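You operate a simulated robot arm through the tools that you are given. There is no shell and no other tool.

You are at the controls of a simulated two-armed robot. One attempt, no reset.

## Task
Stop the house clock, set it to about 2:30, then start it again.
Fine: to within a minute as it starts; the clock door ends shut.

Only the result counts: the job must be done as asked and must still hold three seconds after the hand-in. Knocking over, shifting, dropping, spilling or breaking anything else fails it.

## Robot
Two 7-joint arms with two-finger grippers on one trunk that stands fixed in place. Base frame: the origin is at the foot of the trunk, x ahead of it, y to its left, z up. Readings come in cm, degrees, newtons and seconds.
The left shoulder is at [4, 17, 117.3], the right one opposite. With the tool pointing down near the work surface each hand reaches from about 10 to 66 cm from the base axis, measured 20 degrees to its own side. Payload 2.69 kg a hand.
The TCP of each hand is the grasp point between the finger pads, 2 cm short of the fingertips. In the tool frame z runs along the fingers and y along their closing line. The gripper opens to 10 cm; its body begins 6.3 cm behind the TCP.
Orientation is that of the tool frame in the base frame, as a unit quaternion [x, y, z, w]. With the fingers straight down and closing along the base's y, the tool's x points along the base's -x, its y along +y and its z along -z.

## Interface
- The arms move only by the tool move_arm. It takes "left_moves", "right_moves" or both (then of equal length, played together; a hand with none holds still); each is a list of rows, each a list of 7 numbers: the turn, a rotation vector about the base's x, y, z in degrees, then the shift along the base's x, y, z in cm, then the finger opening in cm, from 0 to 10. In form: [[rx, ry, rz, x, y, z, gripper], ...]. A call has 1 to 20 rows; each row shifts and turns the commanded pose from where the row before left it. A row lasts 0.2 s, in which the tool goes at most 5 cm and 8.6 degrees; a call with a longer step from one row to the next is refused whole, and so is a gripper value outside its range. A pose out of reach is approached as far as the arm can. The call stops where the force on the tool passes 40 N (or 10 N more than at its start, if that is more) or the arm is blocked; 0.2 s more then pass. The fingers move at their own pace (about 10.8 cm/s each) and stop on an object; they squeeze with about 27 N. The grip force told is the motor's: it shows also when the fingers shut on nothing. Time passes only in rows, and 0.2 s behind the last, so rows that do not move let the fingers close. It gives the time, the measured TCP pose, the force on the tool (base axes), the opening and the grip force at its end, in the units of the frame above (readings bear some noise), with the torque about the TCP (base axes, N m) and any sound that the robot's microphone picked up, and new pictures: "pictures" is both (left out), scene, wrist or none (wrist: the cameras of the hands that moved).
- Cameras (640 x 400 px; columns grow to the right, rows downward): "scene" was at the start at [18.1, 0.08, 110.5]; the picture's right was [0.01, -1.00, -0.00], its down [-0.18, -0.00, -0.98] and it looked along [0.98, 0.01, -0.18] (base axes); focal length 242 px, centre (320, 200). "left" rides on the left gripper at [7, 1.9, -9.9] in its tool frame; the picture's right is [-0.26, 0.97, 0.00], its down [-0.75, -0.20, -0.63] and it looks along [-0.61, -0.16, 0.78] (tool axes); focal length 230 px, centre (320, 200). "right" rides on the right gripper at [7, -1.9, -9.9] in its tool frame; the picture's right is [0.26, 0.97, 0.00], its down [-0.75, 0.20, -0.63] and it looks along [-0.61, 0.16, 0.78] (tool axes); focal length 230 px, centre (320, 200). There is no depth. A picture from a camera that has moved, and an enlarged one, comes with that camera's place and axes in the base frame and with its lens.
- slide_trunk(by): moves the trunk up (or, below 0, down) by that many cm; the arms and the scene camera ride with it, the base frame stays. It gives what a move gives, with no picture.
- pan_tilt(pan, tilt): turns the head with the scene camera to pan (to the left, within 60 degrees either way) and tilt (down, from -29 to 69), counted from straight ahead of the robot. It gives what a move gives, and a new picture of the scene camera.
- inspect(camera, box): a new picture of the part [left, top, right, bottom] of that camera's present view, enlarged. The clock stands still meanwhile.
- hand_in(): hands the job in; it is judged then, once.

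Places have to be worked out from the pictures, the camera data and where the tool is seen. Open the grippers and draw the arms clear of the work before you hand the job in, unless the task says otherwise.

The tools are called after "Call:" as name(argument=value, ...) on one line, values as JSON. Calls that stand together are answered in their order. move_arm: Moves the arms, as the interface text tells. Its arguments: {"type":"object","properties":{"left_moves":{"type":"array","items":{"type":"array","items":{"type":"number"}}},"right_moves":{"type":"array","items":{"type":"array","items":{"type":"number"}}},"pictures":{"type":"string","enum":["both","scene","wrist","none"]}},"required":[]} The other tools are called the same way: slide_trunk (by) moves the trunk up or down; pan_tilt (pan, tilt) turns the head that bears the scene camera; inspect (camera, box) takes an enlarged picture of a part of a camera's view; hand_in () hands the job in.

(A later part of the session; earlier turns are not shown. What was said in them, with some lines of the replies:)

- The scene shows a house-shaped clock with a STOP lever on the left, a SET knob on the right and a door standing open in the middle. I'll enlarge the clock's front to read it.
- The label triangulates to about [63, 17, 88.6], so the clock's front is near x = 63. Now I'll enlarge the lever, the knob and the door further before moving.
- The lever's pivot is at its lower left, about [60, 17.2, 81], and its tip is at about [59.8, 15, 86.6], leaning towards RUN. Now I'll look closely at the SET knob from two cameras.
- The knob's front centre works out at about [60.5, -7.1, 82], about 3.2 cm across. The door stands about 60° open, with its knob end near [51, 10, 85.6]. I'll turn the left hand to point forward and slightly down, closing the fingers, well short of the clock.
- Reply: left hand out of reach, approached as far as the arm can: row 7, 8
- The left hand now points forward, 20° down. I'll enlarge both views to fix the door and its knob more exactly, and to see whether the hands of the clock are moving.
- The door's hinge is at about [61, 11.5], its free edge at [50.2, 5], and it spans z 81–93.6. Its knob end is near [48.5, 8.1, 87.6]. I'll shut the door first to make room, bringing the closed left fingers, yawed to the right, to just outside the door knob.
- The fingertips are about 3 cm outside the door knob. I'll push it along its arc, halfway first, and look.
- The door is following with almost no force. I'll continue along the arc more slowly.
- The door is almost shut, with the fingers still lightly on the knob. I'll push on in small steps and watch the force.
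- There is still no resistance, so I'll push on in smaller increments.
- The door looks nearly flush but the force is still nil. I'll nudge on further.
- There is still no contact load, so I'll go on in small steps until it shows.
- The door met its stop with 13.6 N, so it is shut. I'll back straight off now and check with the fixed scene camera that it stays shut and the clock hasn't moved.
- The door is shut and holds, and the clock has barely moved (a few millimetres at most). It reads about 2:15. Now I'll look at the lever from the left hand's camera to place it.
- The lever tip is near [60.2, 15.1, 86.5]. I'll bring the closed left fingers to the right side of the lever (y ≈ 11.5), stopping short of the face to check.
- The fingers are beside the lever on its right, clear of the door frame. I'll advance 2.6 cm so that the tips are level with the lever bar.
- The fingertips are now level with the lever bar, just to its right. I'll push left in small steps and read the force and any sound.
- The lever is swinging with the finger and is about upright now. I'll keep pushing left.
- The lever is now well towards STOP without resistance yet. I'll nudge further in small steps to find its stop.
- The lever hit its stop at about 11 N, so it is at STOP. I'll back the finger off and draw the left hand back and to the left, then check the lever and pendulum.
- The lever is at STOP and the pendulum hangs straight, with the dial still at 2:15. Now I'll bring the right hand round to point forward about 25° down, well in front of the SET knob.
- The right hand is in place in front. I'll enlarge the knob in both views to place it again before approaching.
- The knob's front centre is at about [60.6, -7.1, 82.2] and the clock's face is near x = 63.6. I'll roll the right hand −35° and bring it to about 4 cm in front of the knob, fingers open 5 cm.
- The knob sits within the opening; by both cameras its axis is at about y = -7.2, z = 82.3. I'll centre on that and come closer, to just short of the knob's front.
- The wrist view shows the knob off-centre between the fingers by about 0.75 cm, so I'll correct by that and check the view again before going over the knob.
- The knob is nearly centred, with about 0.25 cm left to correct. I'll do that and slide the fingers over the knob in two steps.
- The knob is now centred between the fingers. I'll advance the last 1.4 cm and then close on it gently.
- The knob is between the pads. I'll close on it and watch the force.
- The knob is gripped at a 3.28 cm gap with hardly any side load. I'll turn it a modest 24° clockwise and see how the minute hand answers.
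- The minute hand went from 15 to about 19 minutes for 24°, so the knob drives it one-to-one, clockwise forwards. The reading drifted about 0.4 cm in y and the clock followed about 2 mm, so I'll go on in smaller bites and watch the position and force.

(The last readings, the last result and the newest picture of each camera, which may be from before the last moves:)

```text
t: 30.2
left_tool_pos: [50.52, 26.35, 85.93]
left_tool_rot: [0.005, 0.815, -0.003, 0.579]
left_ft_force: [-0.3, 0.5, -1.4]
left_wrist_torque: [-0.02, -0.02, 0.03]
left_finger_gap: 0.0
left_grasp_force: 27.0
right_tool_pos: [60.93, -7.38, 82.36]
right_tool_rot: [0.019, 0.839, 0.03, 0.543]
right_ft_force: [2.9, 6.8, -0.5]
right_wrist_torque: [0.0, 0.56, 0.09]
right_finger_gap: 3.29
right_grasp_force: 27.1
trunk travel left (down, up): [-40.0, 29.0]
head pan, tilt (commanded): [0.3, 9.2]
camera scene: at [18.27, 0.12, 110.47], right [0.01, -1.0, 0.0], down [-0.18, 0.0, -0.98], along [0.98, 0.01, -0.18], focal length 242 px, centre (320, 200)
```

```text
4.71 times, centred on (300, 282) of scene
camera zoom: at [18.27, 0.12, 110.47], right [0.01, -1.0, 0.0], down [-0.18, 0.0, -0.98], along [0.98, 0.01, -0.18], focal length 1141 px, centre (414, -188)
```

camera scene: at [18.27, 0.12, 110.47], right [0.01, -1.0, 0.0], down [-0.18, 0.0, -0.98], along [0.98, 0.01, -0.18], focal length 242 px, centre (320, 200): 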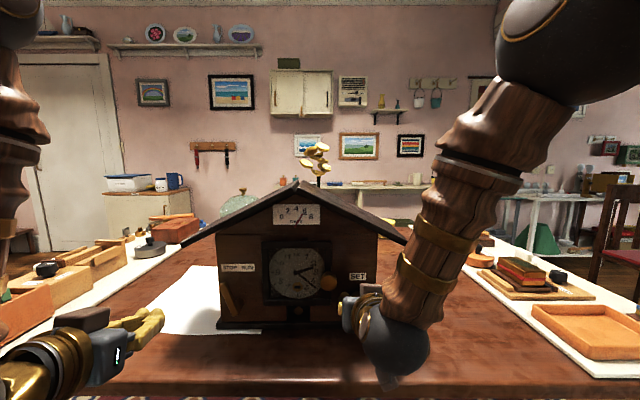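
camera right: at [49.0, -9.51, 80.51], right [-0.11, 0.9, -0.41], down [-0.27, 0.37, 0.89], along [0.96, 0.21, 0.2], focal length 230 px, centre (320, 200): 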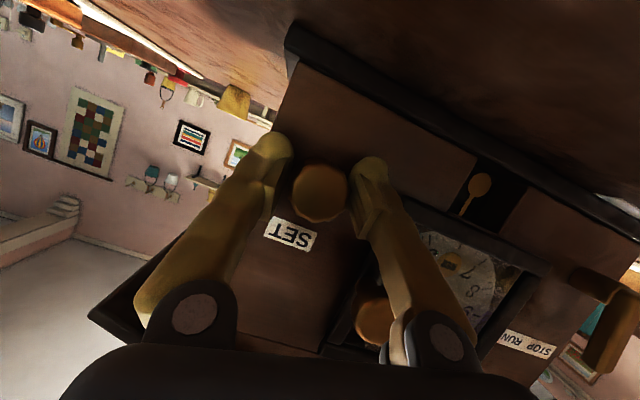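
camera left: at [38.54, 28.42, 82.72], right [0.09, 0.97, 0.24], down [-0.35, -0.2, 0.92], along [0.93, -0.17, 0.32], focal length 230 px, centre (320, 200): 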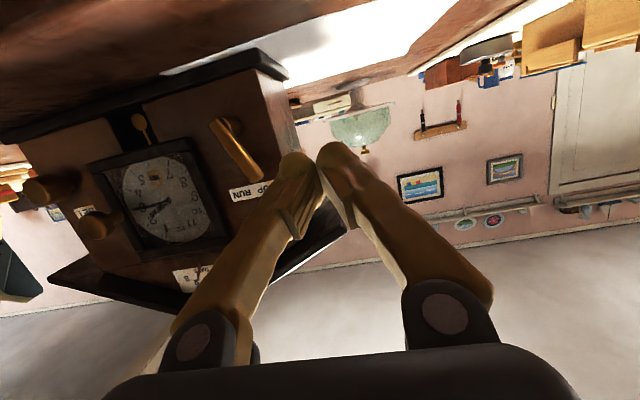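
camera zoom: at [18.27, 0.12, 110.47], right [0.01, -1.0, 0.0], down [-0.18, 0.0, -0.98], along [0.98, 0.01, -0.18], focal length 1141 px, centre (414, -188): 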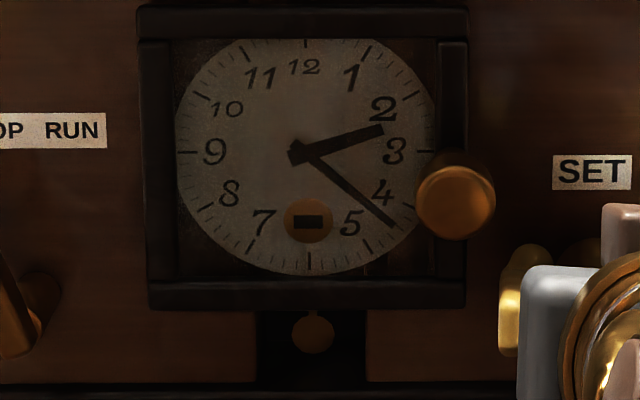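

The hand now points at about 21.5 minutes after 39° of turn. Some side load has built up (6.8 N in y), so I'll drop the compensation, relieve it slightly and turn on.

Call:
move_arm(right_moves=[[5, 0, 0, 0, 0.04, 0, 2], [5, 0, 0, 0, 0.04, 0, 2], [5, 0, 0, 0, 0.04, 0, 2], [0, 0, 0, 0, 0, 0, 2]], pictures="scene")

Call:
inspect(camera="scene", box=[260, 240, 340, 325])

```text
t: 31.2
left_tool_pos: [50.56, 26.32, 85.93]
left_tool_rot: [0.005, 0.815, -0.003, 0.58]
left_ft_force: [-0.3, 0.0, -0.2]
left_wrist_torque: [-0.02, 0.01, 0.01]
left_finger_gap: 0.01
left_grasp_force: 26.7
right_tool_pos: [61.0, -7.3, 82.4]
right_tool_rot: [0.089, 0.828, 0.14, 0.536]
right_ft_force: [4.2, 7.9, -0.1]
right_wrist_torque: [-0.04, 0.44, 0.21]
right_finger_gap: 3.28
right_grasp_force: 26.5
trunk travel left (down, up): [-40.0, 29.0]
head pan, tilt (commanded): [0.3, 9.2]
camera scene: at [18.25, 0.14, 110.48], right [0.01, -1.0, 0.0], down [-0.18, 0.0, -0.98], along [0.98, 0.01, -0.18], focal length 242 px, centre (320, 200)
```

scene: 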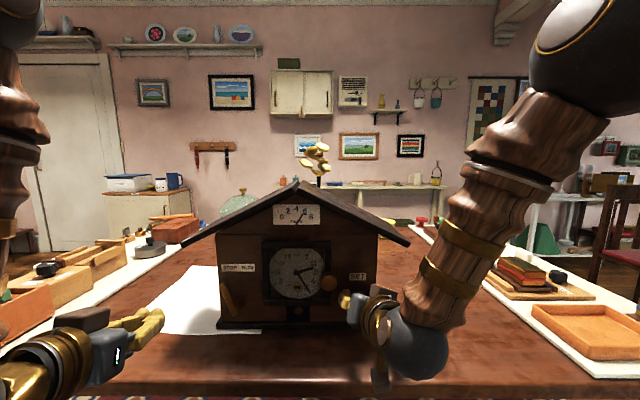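

```text
4.71 times, centred on (300, 282) of scene
camera zoom: at [18.25, 0.14, 110.48], right [0.01, -1.0, 0.0], down [-0.18, 0.0, -0.98], along [0.98, 0.01, -0.18], focal length 1141 px, centre (414, -188)
```

zoom: 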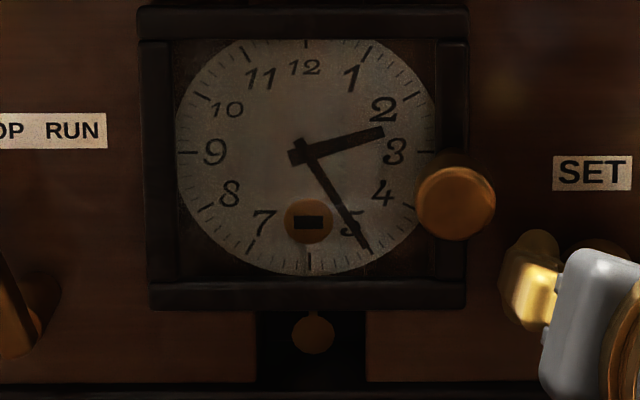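

The hand is at about 24.6 minutes after 54°. I'll relieve the side load a bit more and turn a further 20°.

Call:
move_arm(right_moves=[[5, 0, 0, 0.04, 0.09, 0, 2], [5, 0, 0, 0.04, 0.09, 0, 2], [5, 0, 0, 0.03, 0.08, 0, 2], [5, 0, 0, 0.03, 0.08, 0, 2], [0, 0, 0, 0, 0, 0, 2]], pictures="scene")

Call:
inspect(camera="scene", box=[260, 240, 340, 325])

```text
t: 32.4
left_tool_pos: [50.13, 26.28, 86.15]
left_tool_rot: [0.005, 0.815, -0.003, 0.58]
left_ft_force: [0.5, -0.4, -0.5]
left_wrist_torque: [-0.01, 0.01, 0.04]
left_finger_gap: 0.01
left_grasp_force: 26.9
right_tool_pos: [60.98, -7.07, 82.45]
right_tool_rot: [0.183, 0.791, 0.28, 0.512]
right_ft_force: [-5.6, -6.8, -0.6]
right_wrist_torque: [0.0, 0.48, 0.1]
right_finger_gap: 3.3
right_grasp_force: 27.4
trunk travel left (down, up): [-40.0, 29.0]
head pan, tilt (commanded): [0.3, 9.2]
camera scene: at [18.1, 0.0, 110.5], right [0.01, -1.0, 0.0], down [-0.18, 0.0, -0.98], along [0.98, 0.01, -0.18], focal length 242 px, centre (320, 200)
```

scene: 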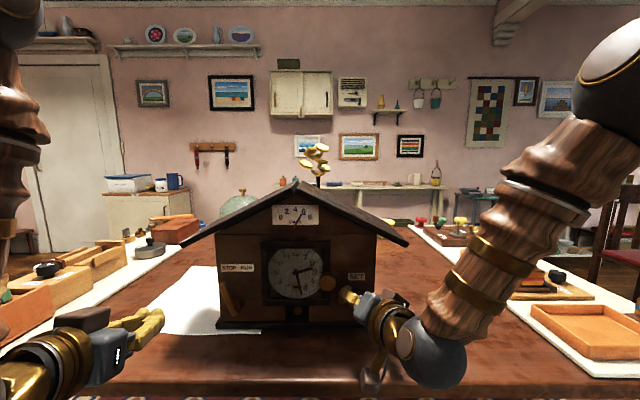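

```text
4.71 times, centred on (300, 282) of scene
camera zoom: at [18.1, 0.0, 110.5], right [0.01, -1.0, 0.0], down [-0.18, 0.0, -0.98], along [0.98, 0.01, -0.18], focal length 1141 px, centre (414, -188)
```

zoom: 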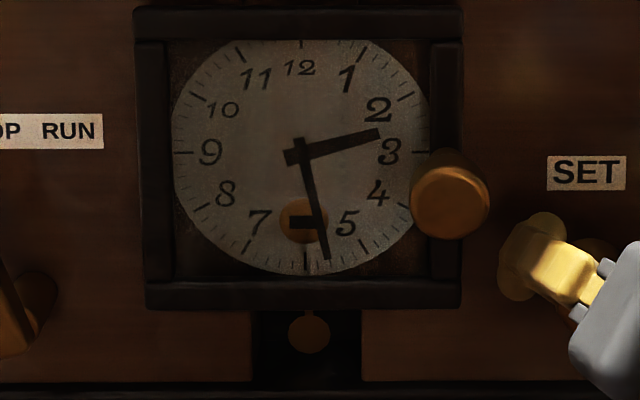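

The hand is at about 27.7 minutes after 74°, and the side load flipped sign, so I eased it too far. I'll take a little back and turn 12° more.

Call:
move_arm(right_moves=[[4, 0, 0, -0.03, -0.04, 0, 2], [4, 0, 0, -0.03, -0.03, 0, 2], [4, 0, 0, -0.02, -0.02, 0, 2], [0, 0, 0, 0, 0, 0, 2]], pictures="scene")

Call:
inspect(camera="scene", box=[260, 240, 340, 325])

Call:
inspect(camera="scene", box=[275, 245, 325, 300])

```text
t: 33.4
left_tool_pos: [50.38, 26.36, 86.09]
left_tool_rot: [0.004, 0.815, -0.003, 0.579]
left_ft_force: [0.1, -0.3, -0.2]
left_wrist_torque: [0.0, 0.02, 0.02]
left_finger_gap: 0.0
left_grasp_force: 26.8
right_tool_pos: [60.93, -7.04, 82.41]
right_tool_rot: [0.235, 0.757, 0.361, 0.491]
right_ft_force: [0.1, -3.2, 0.8]
right_wrist_torque: [0.02, 0.33, 0.27]
right_finger_gap: 3.29
right_grasp_force: 26.9
trunk travel left (down, up): [-40.0, 29.0]
head pan, tilt (commanded): [0.3, 9.2]
camera scene: at [18.17, 0.03, 110.49], right [0.01, -1.0, 0.0], down [-0.18, 0.0, -0.98], along [0.98, 0.01, -0.18], focal length 242 px, centre (320, 200)
```

scene: 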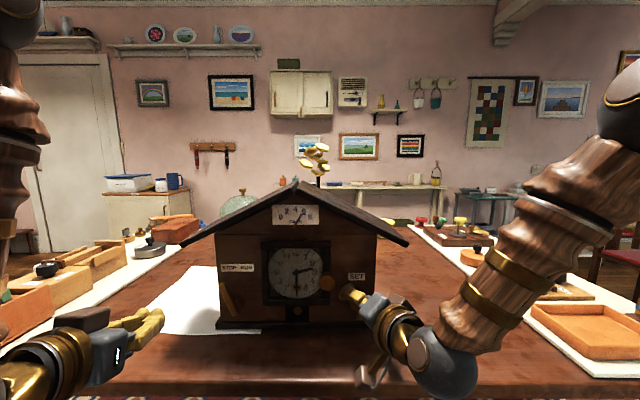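

```text
4.71 times, centred on (300, 282) of scene
camera zoom: at [18.17, 0.03, 110.49], right [0.01, -1.0, 0.0], down [-0.18, 0.0, -0.98], along [0.98, 0.01, -0.18], focal length 1141 px, centre (414, -188)
```

zoom: 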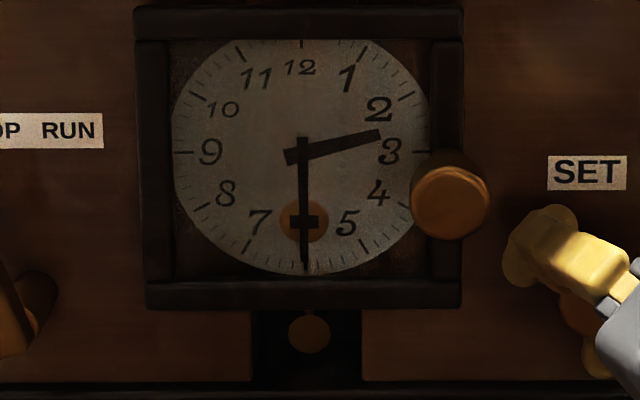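

```text
7.27 times, centred on (300, 272) of scene
camera zoom: at [18.17, 0.03, 110.49], right [0.01, -1.0, 0.0], down [-0.18, 0.0, -0.98], along [0.98, 0.01, -0.18], focal length 1763 px, centre (466, -327)
```

zoom: 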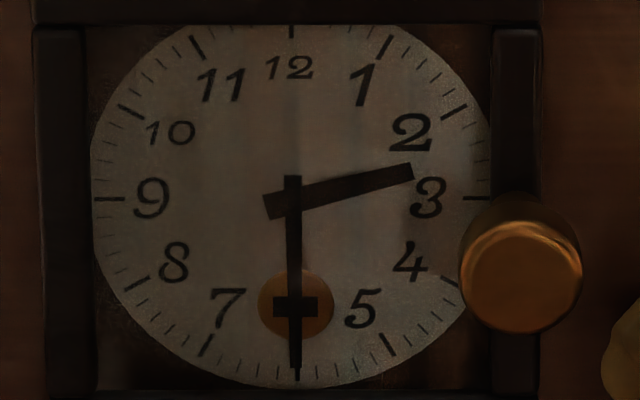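

The minute hand is aligned with the 12–6 line to within about 1°, so it reads 2:30. I'll open the fingers gently and check that nothing turns on release.

Call:
move_arm(right_moves=[[0, 0, 0, 0, 0, 0, 3.5], [0, 0, 0, 0, 0, 0, 4.0], [0, 0, 0, 0, 0, 0, 4.6], [0, 0, 0, 0, 0, 0, 4.6]], pictures="both")

Call:
inspect(camera="scene", box=[275, 245, 325, 300])

Call:
inspect(camera="right", box=[180, 50, 460, 250])

```text
t: 34.4
left_tool_pos: [50.39, 26.27, 86.05]
left_tool_rot: [0.004, 0.815, -0.003, 0.58]
left_ft_force: [-0.1, -0.5, 0.4]
left_wrist_torque: [-0.02, 0.01, -0.03]
left_finger_gap: 0.0
left_grasp_force: 26.7
right_tool_pos: [60.98, -7.02, 82.44]
right_tool_rot: [0.235, 0.758, 0.361, 0.491]
right_ft_force: [-0.6, 0.6, 0.6]
right_wrist_torque: [0.02, -0.01, -0.01]
right_finger_gap: 4.62
right_grasp_force: 0.1
trunk travel left (down, up): [-40.0, 29.0]
head pan, tilt (commanded): [0.3, 9.2]
camera scene: at [18.11, 0.08, 110.5], right [0.01, -1.0, 0.0], down [-0.18, 0.0, -0.98], along [0.98, 0.01, -0.18], focal length 242 px, centre (320, 200)
camera right: at [49.08, -6.46, 79.6], right [-0.1, 0.79, 0.6], down [-0.27, -0.61, 0.75], along [0.96, -0.08, 0.28], focal length 230 px, centre (320, 200)
```

scene: 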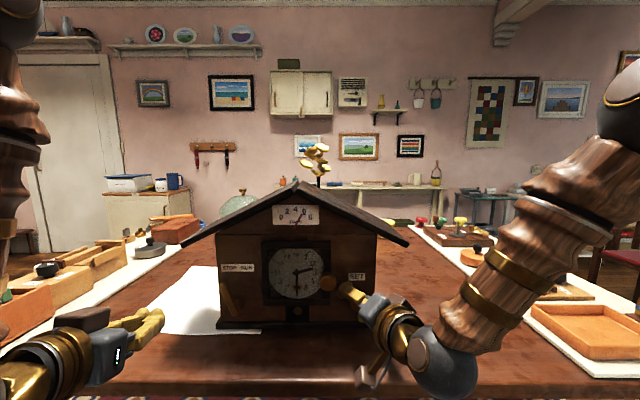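
right: 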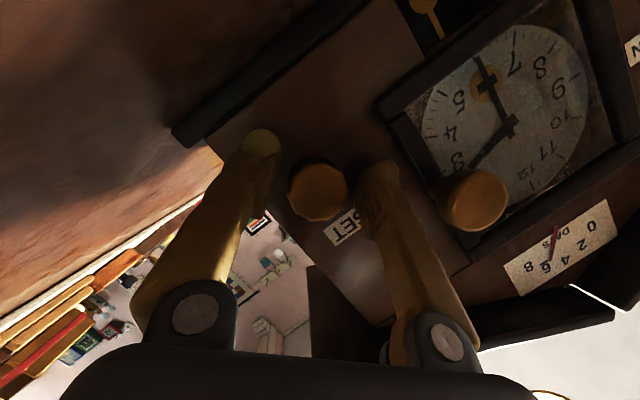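

```text
7.27 times, centred on (300, 272) of scene
camera zoom: at [18.11, 0.08, 110.5], right [0.01, -1.0, 0.0], down [-0.18, 0.0, -0.98], along [0.98, 0.01, -0.18], focal length 1763 px, centre (466, -327)
```

zoom: 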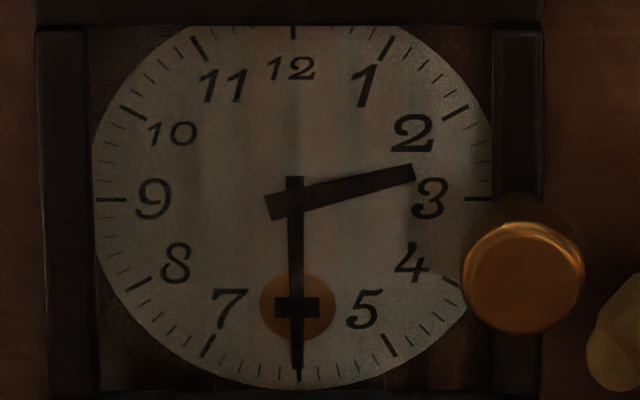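

```text
2.00 times, centred on (320, 150) of right
camera zoom: at [49.08, -6.46, 79.6], right [-0.1, 0.79, 0.6], down [-0.27, -0.61, 0.75], along [0.96, -0.08, 0.28], focal length 460 px, centre (320, 300)
```

zoom: 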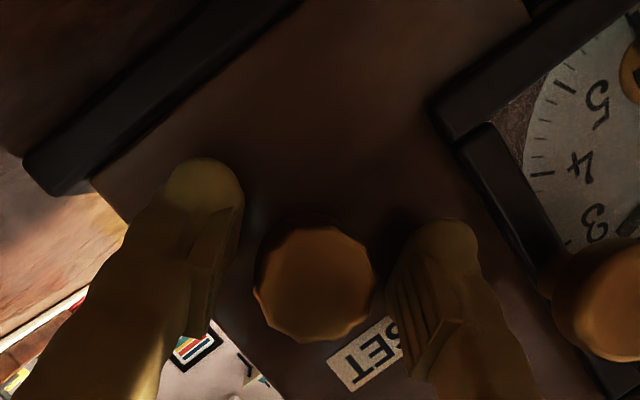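

The hand stays at the half-hour after release. I'll slide the right hand straight back off the knob and away to the right.

Call:
move_arm(right_moves=[[0, 0, 0, -0.6, 0, 0, 4.6], [0, 0, 0, -0.8, 0, 0, 4.6], [0, 0, 0, -1.2, 0, 0, 4.6], [0, 0, 0, -2, 0, 0, 4.6], [0, 0, 0, -2.5, -0.5, 0.5, 4.6], [-7, 0, 0, -2, -2, 1, 4.6], [-7, 0, 0, -1, -3, 1, 4.6], [-7, 0, 0, 0, -3, 1, 4.6], [-7, 0, 0, 0, -3, 1, 4.6], [-7, 0, 0, 0, -2, 1, 4.6], [-7, 0, 0, 0, -2, 1, 6]], pictures="both")

Call:
inspect(camera="scene", box=[200, 180, 420, 355])

Call:
inspect(camera="scene", box=[275, 245, 325, 300])

Call:
inspect(camera="scene", box=[205, 250, 265, 320])

```text
t: 36.8
left_tool_pos: [50.31, 26.3, 86.16]
left_tool_rot: [0.003, 0.815, -0.002, 0.579]
left_ft_force: [-0.8, -0.6, 0.1]
left_wrist_torque: [0.0, 0.05, -0.01]
left_finger_gap: 0.01
left_grasp_force: 27.1
right_tool_pos: [50.87, -22.62, 89.04]
right_tool_rot: [0.043, 0.837, 0.065, 0.542]
right_ft_force: [0.1, -0.4, 0.3]
right_wrist_torque: [-0.03, -0.03, 0.0]
right_finger_gap: 5.99
right_grasp_force: 0.1
trunk travel left (down, up): [-40.0, 29.0]
head pan, tilt (commanded): [0.3, 9.2]
camera scene: at [18.09, 0.08, 110.5], right [0.01, -1.0, 0.0], down [-0.18, 0.0, -0.98], along [0.98, 0.01, -0.18], focal length 242 px, centre (320, 200)
camera right: at [38.91, -24.16, 86.57], right [-0.1, 0.99, -0.08], down [-0.27, 0.05, 0.96], along [0.96, 0.12, 0.26], focal length 230 px, centre (320, 200)
```

scene: 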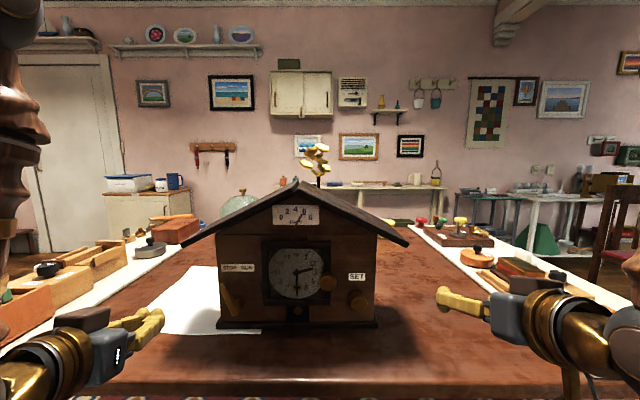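
right: 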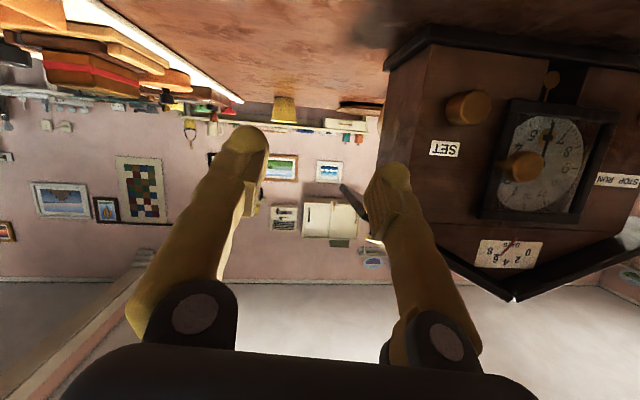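

```text
2.29 times, centred on (310, 268) of scene
camera zoom: at [18.09, 0.08, 110.5], right [0.01, -1.0, 0.0], down [-0.18, 0.0, -0.98], along [0.98, 0.01, -0.18], focal length 554 px, centre (343, 46)
```

zoom: 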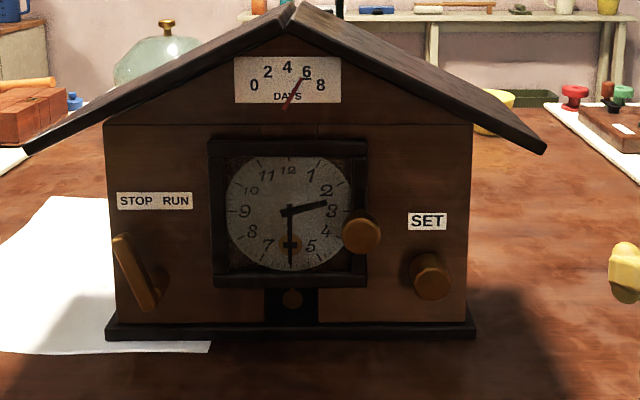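

```text
7.27 times, centred on (300, 272) of scene
camera zoom: at [18.09, 0.08, 110.5], right [0.01, -1.0, 0.0], down [-0.18, 0.0, -0.98], along [0.98, 0.01, -0.18], focal length 1763 px, centre (466, -327)
```

zoom: 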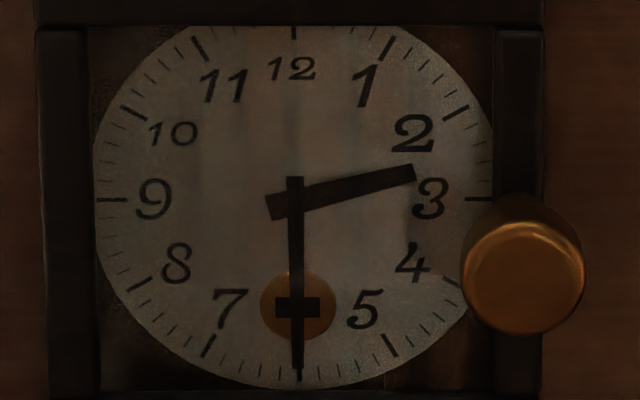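

```text
5.71 times, centred on (235, 285) of scene
camera zoom: at [18.09, 0.08, 110.5], right [0.01, -1.0, 0.0], down [-0.18, 0.0, -0.98], along [0.98, 0.01, -0.18], focal length 1386 px, centre (806, -286)
```

zoom: 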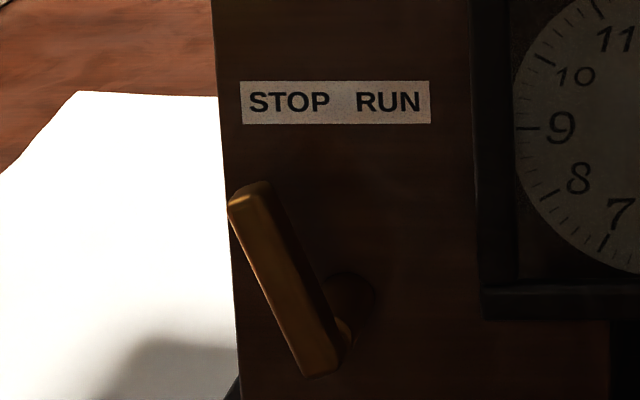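

The clock still reads 2:30, and it stands where it did at the start. Now I'll bring the closed left fingers to the left side of the lever (tip near y = 19).

Call:
move_arm(left_moves=[[0, 0, 0, 0.5, -1.5, 0, 0], [0, 0, 0, 1.0, -1.5, 0, 0], [0, 0, 0, 1.5, 0, 0, 0], [0, 0, 0, 1.5, 0, 0, 0], [0, 0, 0, 1.5, 0, 0, 0], [0, 0, 0, 1.5, 0, 0, 0], [0, 0, 0, 1.0, 0, 0, 0], [0, 0, 0, 0, 0, 0, 0]], pictures="both")

Call:
inspect(camera="left", box=[220, 10, 400, 180])

Call:
inspect(camera="scene", box=[170, 240, 330, 340])

```text
t: 38.6
left_tool_pos: [58.93, 23.45, 85.98]
left_tool_rot: [0.004, 0.814, -0.003, 0.581]
left_ft_force: [-1.0, 0.1, -0.4]
left_wrist_torque: [-0.01, 0.0, 0.01]
left_finger_gap: 0.03
left_grasp_force: 27.0
right_tool_pos: [50.79, -22.53, 88.98]
right_tool_rot: [0.042, 0.837, 0.067, 0.542]
right_ft_force: [0.3, 0.3, -0.6]
right_wrist_torque: [0.01, -0.02, -0.02]
right_finger_gap: 5.99
right_grasp_force: 0.1
trunk travel left (down, up): [-40.0, 29.0]
head pan, tilt (commanded): [0.3, 9.2]
camera scene: at [18.1, 0.08, 110.5], right [0.01, -1.0, 0.0], down [-0.18, 0.0, -0.98], along [0.98, 0.01, -0.18], focal length 242 px, centre (320, 200)
camera left: at [47.18, 25.41, 82.69], right [0.09, 0.97, 0.24], down [-0.35, -0.2, 0.92], along [0.93, -0.17, 0.32], focal length 230 px, centre (320, 200)
```

scene: 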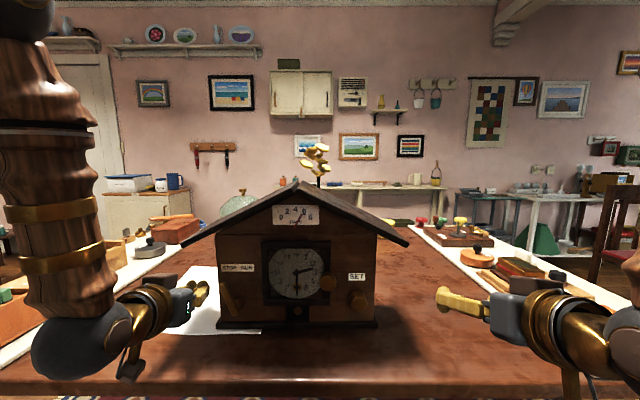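
left: 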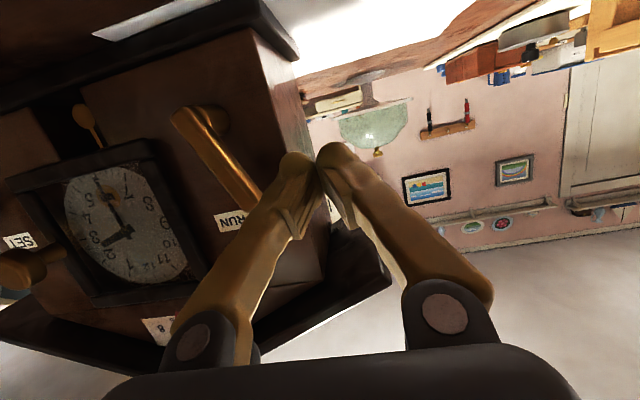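

```text
2.35 times, centred on (310, 95) of left
camera zoom: at [47.18, 25.41, 82.69], right [0.09, 0.97, 0.24], down [-0.35, -0.2, 0.92], along [0.93, -0.17, 0.32], focal length 541 px, centre (344, 447)
```

zoom: 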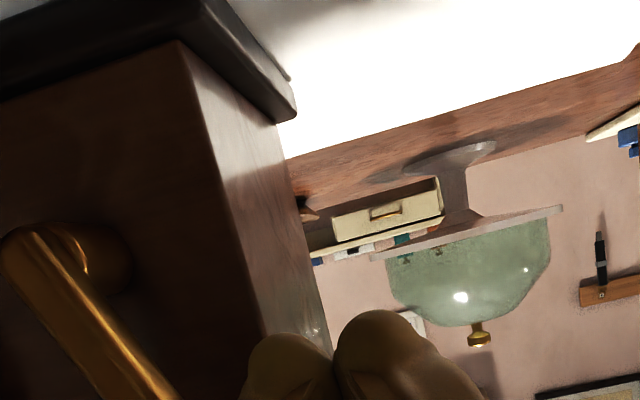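

```text
4.00 times, centred on (250, 290) of scene
camera zoom: at [18.1, 0.08, 110.5], right [0.01, -1.0, 0.0], down [-0.18, 0.0, -0.98], along [0.98, 0.01, -0.18], focal length 970 px, centre (600, -160)
```

zoom: 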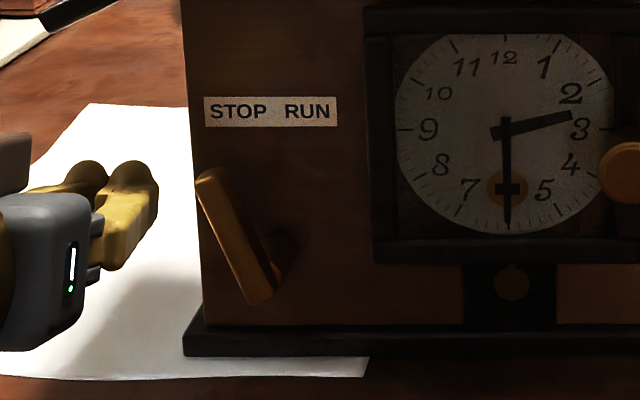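

The fingers are level with the lever tip on its left. I'll push the lever right towards RUN in small steps.

Call:
move_arm(left_moves=[[0, 0, 0, 0, -0.5, 0, 0], [0, 0, 0, 0, -0.5, 0, 0], [0, 0, 0, 0, -0.5, 0, 0], [0, 0, 0, 0, -0.5, 0, 0], [0, 0, 0, 0, -0.5, 0, 0], [0, 0, 0, 0, -0.5, 0, 0], [0, 0, 0, 0, -0.5, 0, 0]], pictures="both")

Call:
inspect(camera="scene", box=[170, 240, 330, 340])

```text
t: 40.2
left_tool_pos: [58.81, 19.86, 86.08]
left_tool_rot: [0.005, 0.815, -0.003, 0.58]
left_ft_force: [-0.2, 0.5, -0.2]
left_wrist_torque: [-0.02, 0.02, -0.03]
left_finger_gap: 0.01
left_grasp_force: 27.4
right_tool_pos: [50.77, -22.57, 89.06]
right_tool_rot: [0.044, 0.837, 0.065, 0.542]
right_ft_force: [0.1, -1.0, -0.3]
right_wrist_torque: [0.01, 0.0, 0.0]
right_finger_gap: 6.0
right_grasp_force: 0.1
trunk travel left (down, up): [-40.0, 29.0]
head pan, tilt (commanded): [0.3, 9.2]
camera scene: at [18.1, 0.07, 110.5], right [0.01, -1.0, 0.0], down [-0.18, 0.0, -0.98], along [0.98, 0.01, -0.18], focal length 242 px, centre (320, 200)
camera left: at [47.04, 21.92, 82.65], right [0.09, 0.96, 0.24], down [-0.35, -0.2, 0.92], along [0.93, -0.17, 0.32], focal length 230 px, centre (320, 200)
```

scene: 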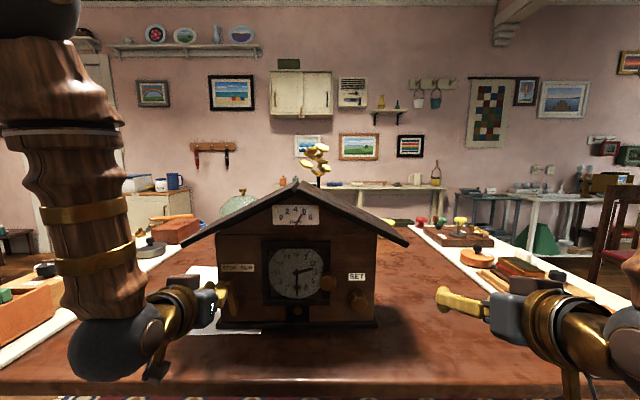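
left: 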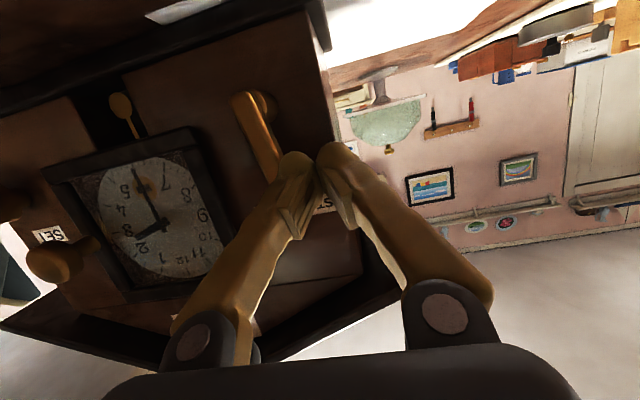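

```text
4.00 times, centred on (250, 290) of scene
camera zoom: at [18.1, 0.07, 110.5], right [0.01, -1.0, 0.0], down [-0.18, 0.0, -0.98], along [0.98, 0.01, -0.18], focal length 970 px, centre (600, -160)
```

zoom: 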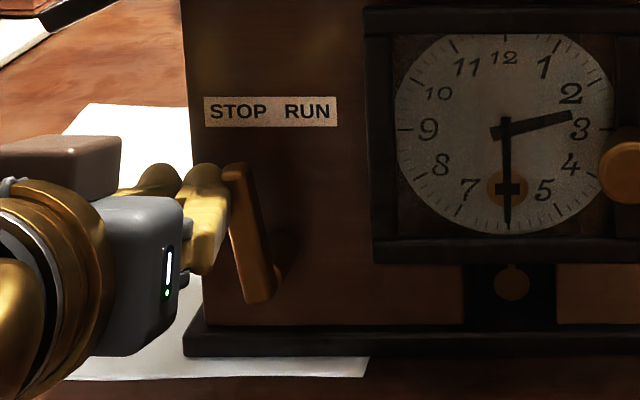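

The lever is following, now almost upright. I'll continue to the right with smaller steps towards the stop.

Call:
move_arm(left_moves=[[0, 0, 0, 0, -0.4, 0, 0], [0, 0, 0, 0, -0.4, 0, 0], [0, 0, 0, 0, -0.4, 0, 0], [0, 0, 0, 0, -0.3, 0, 0]], pictures="scene")

Call:
inspect(camera="scene", box=[170, 240, 330, 340])

```text
t: 41.2
left_tool_pos: [58.92, 18.3, 86.16]
left_tool_rot: [0.006, 0.815, -0.004, 0.58]
left_ft_force: [0.0, -0.7, 0.4]
left_wrist_torque: [0.02, 0.0, -0.01]
left_finger_gap: 0.0
left_grasp_force: 27.2
right_tool_pos: [50.83, -22.61, 88.96]
right_tool_rot: [0.042, 0.837, 0.067, 0.542]
right_ft_force: [-0.2, 0.0, -0.6]
right_wrist_torque: [-0.02, -0.02, 0.01]
right_finger_gap: 6.01
right_grasp_force: 0.1
trunk travel left (down, up): [-40.0, 29.0]
head pan, tilt (commanded): [0.3, 9.2]
camera scene: at [18.11, 0.07, 110.5], right [0.01, -1.0, 0.0], down [-0.18, 0.0, -0.98], along [0.98, 0.01, -0.18], focal length 242 px, centre (320, 200)
```

scene: 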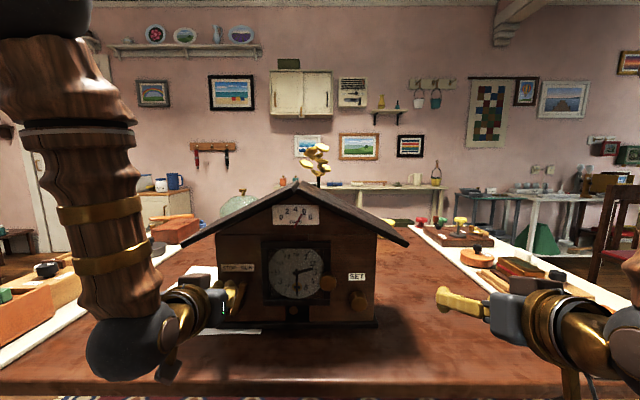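

```text
4.00 times, centred on (250, 290) of scene
camera zoom: at [18.11, 0.07, 110.5], right [0.01, -1.0, 0.0], down [-0.18, 0.0, -0.98], along [0.98, 0.01, -0.18], focal length 970 px, centre (600, -160)
```

zoom: 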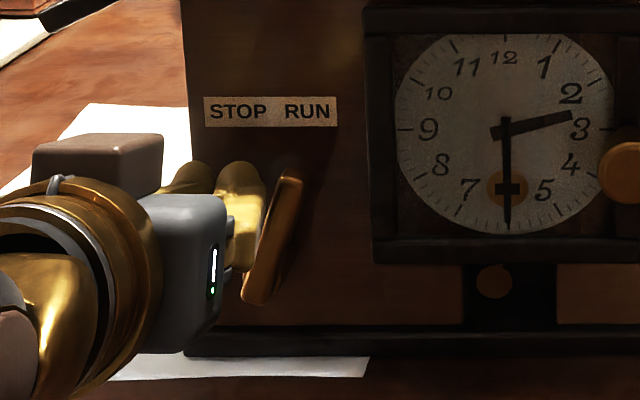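

The pendulum has swung to the left, so the clock is running again. I'll nudge the lever the rest of the way to its RUN stop.

Call:
move_arm(left_moves=[[0, 0, 0, 0, -0.25, 0, 0], [0, 0, 0, 0, -0.2, 0, 0], [0, 0, 0, 0, -0.15, 0, 0]], pictures="scene")

Call:
inspect(camera="scene", box=[170, 240, 330, 340])

```text
t: 42.0
left_tool_pos: [58.77, 17.71, 86.18]
left_tool_rot: [0.004, 0.815, -0.002, 0.58]
left_ft_force: [-0.4, 0.1, -0.2]
left_wrist_torque: [-0.01, -0.04, 0.01]
left_finger_gap: 0.02
left_grasp_force: 27.1
right_tool_pos: [50.89, -22.63, 89.01]
right_tool_rot: [0.043, 0.837, 0.066, 0.541]
right_ft_force: [0.1, -0.6, 0.1]
right_wrist_torque: [0.0, 0.01, -0.02]
right_finger_gap: 5.99
right_grasp_force: 0.1
trunk travel left (down, up): [-40.0, 29.0]
head pan, tilt (commanded): [0.3, 9.2]
camera scene: at [18.11, 0.07, 110.5], right [0.01, -1.0, 0.0], down [-0.18, 0.0, -0.98], along [0.98, 0.01, -0.18], focal length 242 px, centre (320, 200)
```

scene: 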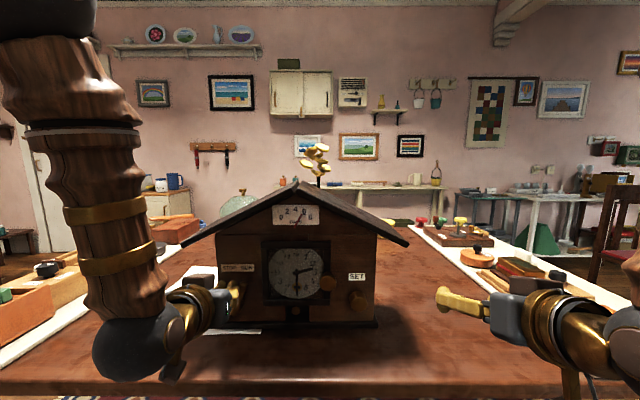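

```text
4.00 times, centred on (250, 290) of scene
camera zoom: at [18.11, 0.07, 110.5], right [0.01, -1.0, 0.0], down [-0.18, 0.0, -0.98], along [0.98, 0.01, -0.18], focal length 970 px, centre (600, -160)
```

zoom: 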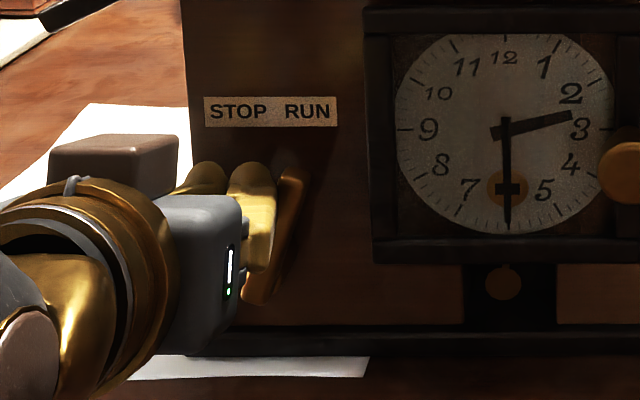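

The lever is at the same place as it was in RUN at the start, and the pendulum is swinging. I'll back the left hand off to the left and away, opening both grippers, and draw both arms clear.

Call:
move_arm(left_moves=[[0, 0, 0, 0, 0.6, 0, 0], [0, 0, 0, -0.5, 1, 0, 0], [0, 0, 0, -2, 1, 0, 0], [0, 0, 0, -2.5, 1, 0, 0], [0, 0, 0, -3, 1.5, 0.3, 0], [0, 0, 0, -2, 1.5, 0.5, 0], [0, 0, 0, -1, 1.5, 1, 2], [0, 0, 0, 0, 1.5, 1.5, 6], [0, 0, 0, 0, 1, 2, 8], [0, 0, 0, 0, 1, 2, 8]], right_moves=[[0, 0, 0, 0, 0, 0, 6], [0, 0, 0, 0, 0, 0, 6], [0, 0, 0, 0, 0, 0, 6], [0, 0, 0, -0.5, 0, 0.5, 6], [0, 0, 0, -0.5, 0, 1, 8], [0, 0, 0, -0.5, 0, 1, 8], [0, 0, 0, -0.5, 0, 1, 8], [0, 0, 0, 0, 0, 1.5, 8], [0, 0, 0, 0, 0, 1.5, 8], [0, 0, 0, 0, 0, 1.5, 8]], pictures="both")

Call:
inspect(camera="scene", box=[200, 180, 420, 355])

Call:
inspect(camera="scene", box=[275, 245, 325, 300])

Call:
inspect(camera="scene", box=[210, 250, 330, 330])

```text
t: 44.2
left_tool_pos: [47.87, 29.4, 93.5]
left_tool_rot: [0.005, 0.814, -0.004, 0.58]
left_ft_force: [0.8, 0.0, -0.1]
left_wrist_torque: [0.03, -0.03, -0.02]
left_finger_gap: 7.97
left_grasp_force: 0.0
right_tool_pos: [48.85, -22.53, 96.93]
right_tool_rot: [0.043, 0.837, 0.066, 0.542]
right_ft_force: [-0.3, 0.3, 0.3]
right_wrist_torque: [-0.01, 0.0, 0.02]
right_finger_gap: 8.02
right_grasp_force: 0.1
trunk travel left (down, up): [-40.0, 29.0]
head pan, tilt (commanded): [0.3, 9.2]
camera scene: at [18.05, 0.09, 110.51], right [0.01, -1.0, 0.0], down [-0.18, 0.0, -0.98], along [0.98, 0.01, -0.18], focal length 242 px, centre (320, 200)
camera right: at [36.91, -24.05, 94.42], right [-0.11, 0.99, -0.08], down [-0.27, 0.05, 0.96], along [0.96, 0.12, 0.26], focal length 230 px, centre (320, 200)
camera left: at [36.13, 31.39, 90.05], right [0.09, 0.97, 0.24], down [-0.35, -0.2, 0.92], along [0.93, -0.17, 0.32], focal length 230 px, centre (320, 200)
```

scene: 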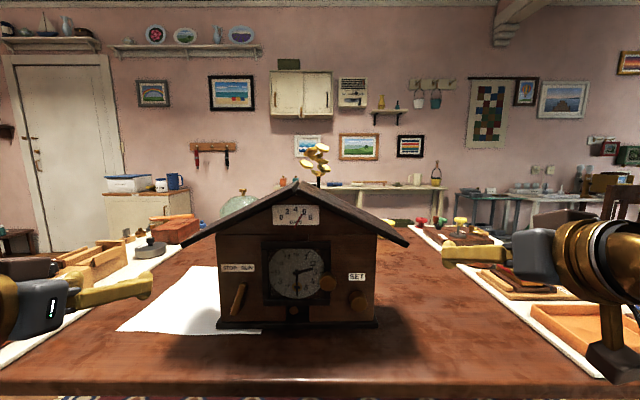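
right: 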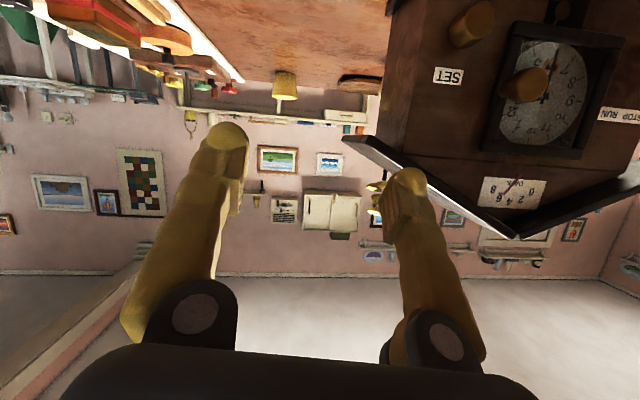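
left: 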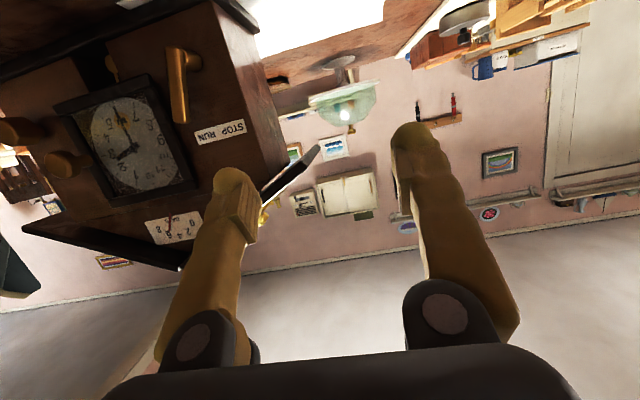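

```text
2.29 times, centred on (310, 268) of scene
camera zoom: at [18.05, 0.09, 110.51], right [0.01, -1.0, 0.0], down [-0.18, 0.0, -0.98], along [0.98, 0.01, -0.18], focal length 554 px, centre (343, 46)
```

zoom: 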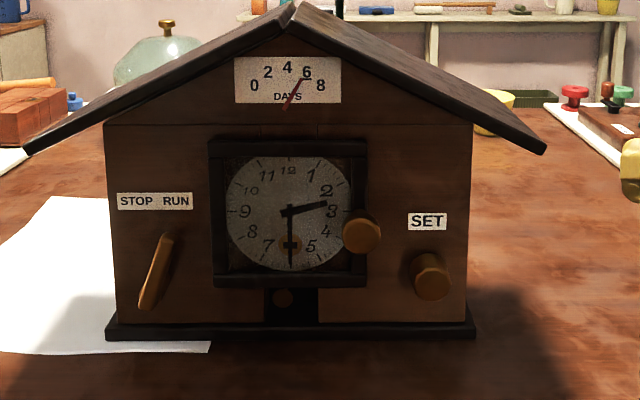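

```text
7.27 times, centred on (300, 272) of scene
camera zoom: at [18.05, 0.09, 110.51], right [0.01, -1.0, 0.0], down [-0.18, 0.0, -0.98], along [0.98, 0.01, -0.18], focal length 1763 px, centre (466, -327)
```

zoom: 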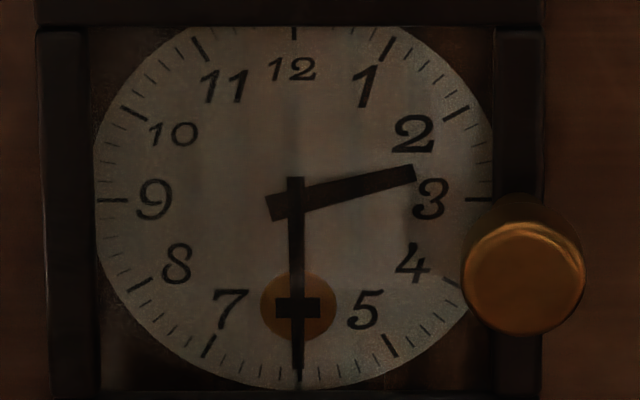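

```text
5.00 times, centred on (270, 290) of scene
camera zoom: at [18.05, 0.09, 110.51], right [0.01, -1.0, 0.0], down [-0.18, 0.0, -0.98], along [0.98, 0.01, -0.18], focal length 1212 px, centre (570, -250)
```

zoom: 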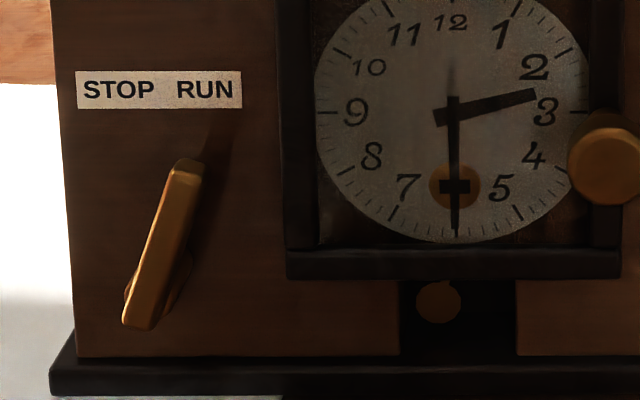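

The lever is at RUN, the pendulum is swinging and the clock reads 2:30. I'll wait a moment and check the door's edge for any gap, and the pendulum's motion, before handing in.

Call:
move_arm(left_moves=[[0, 0, 0, 0, 0, 0, 8], [0, 0, 0, 0, 0, 0, 8]], pictures="scene")

Call:
inspect(camera="right", box=[440, 0, 640, 170])

Call:
inspect(camera="scene", box=[250, 235, 350, 325])

Call:
inspect(camera="left", box=[0, 40, 240, 240])

```text
t: 44.8
left_tool_pos: [47.93, 29.32, 93.39]
left_tool_rot: [0.004, 0.815, -0.003, 0.579]
left_ft_force: [0.0, -0.1, -0.1]
left_wrist_torque: [0.0, 0.04, -0.02]
left_finger_gap: 8.0
left_grasp_force: 0.0
right_tool_pos: [48.87, -22.61, 96.84]
right_tool_rot: [0.042, 0.837, 0.066, 0.542]
right_ft_force: [-0.2, -0.5, -0.3]
right_wrist_torque: [0.01, 0.01, -0.02]
right_finger_gap: 7.97
right_grasp_force: 0.0
trunk travel left (down, up): [-40.0, 29.0]
head pan, tilt (commanded): [0.3, 9.2]
camera scene: at [18.11, 0.07, 110.5], right [0.01, -1.0, 0.0], down [-0.18, 0.0, -0.98], along [0.98, 0.01, -0.18], focal length 242 px, centre (320, 200)
```

scene: 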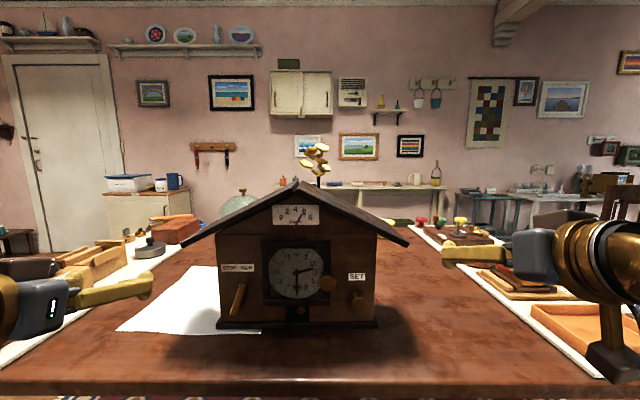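

```text
2.35 times, centred on (540, 85) of right
camera zoom: at [36.98, -24.07, 94.37], right [-0.1, 0.99, -0.08], down [-0.27, 0.05, 0.96], along [0.96, 0.12, 0.26], focal length 541 px, centre (-198, 471)
```

zoom: 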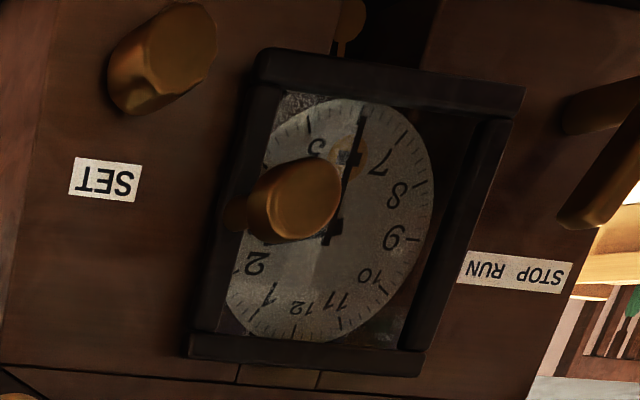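

```text
4.44 times, centred on (300, 280) of scene
camera zoom: at [18.11, 0.07, 110.5], right [0.01, -1.0, 0.0], down [-0.18, 0.0, -0.98], along [0.98, 0.01, -0.18], focal length 1078 px, centre (409, -156)
```

zoom: 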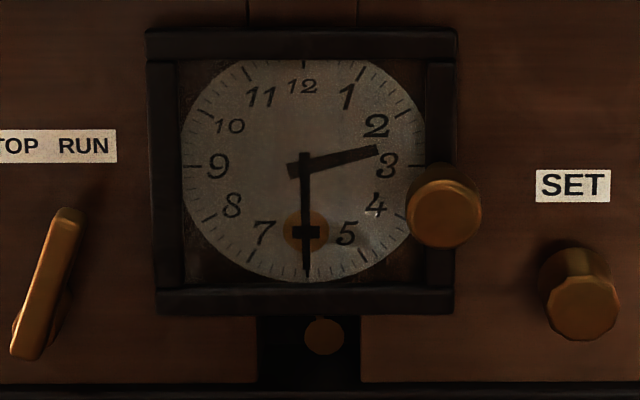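

```text
2.00 times, centred on (120, 140) of left
camera zoom: at [36.2, 31.34, 90.01], right [0.09, 0.97, 0.24], down [-0.35, -0.2, 0.92], along [0.93, -0.17, 0.32], focal length 460 px, centre (720, 320)
```

zoom: 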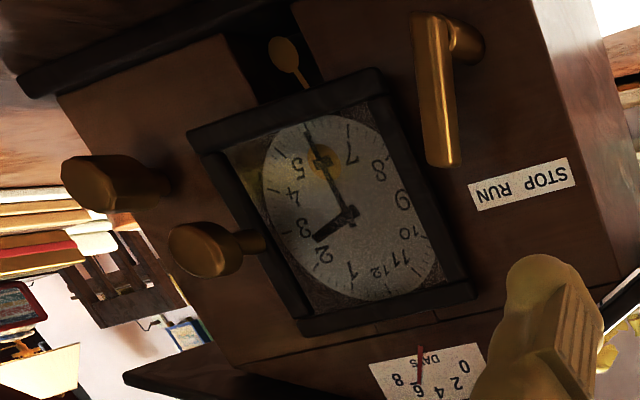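

The pendulum has swung across to the other side, so the clock is running. The door lies flush, the dial reads 2:30, the lever is at RUN and both arms are clear with grippers open, so I'm handing in.

Call:
hand_in()

```text
The job is handed in.
```

The clock was stopped, set to 2:30 and started again, and the door is shut. The job is handed in; I haven't seen the judge's result.

- **Time:** the minute hand lined up with the 12–6 line to within about 1° (roughly 0.2 minutes) when the clock started.
- **Running:** the lever is back at RUN, in the same place as at the start. I saw the pendulum swing to both sides afterwards.
- **Door:** I shut it first, until it met its stop. It stayed shut and looked flush in the last pictures.
- **Clock position:** it moved a few millimetres while I worked on it, but by the last pictures it was back where it began, as near as I can tell.
- **Arms:** both grippers are open and clear of the clock, and I saw nothing else moved.
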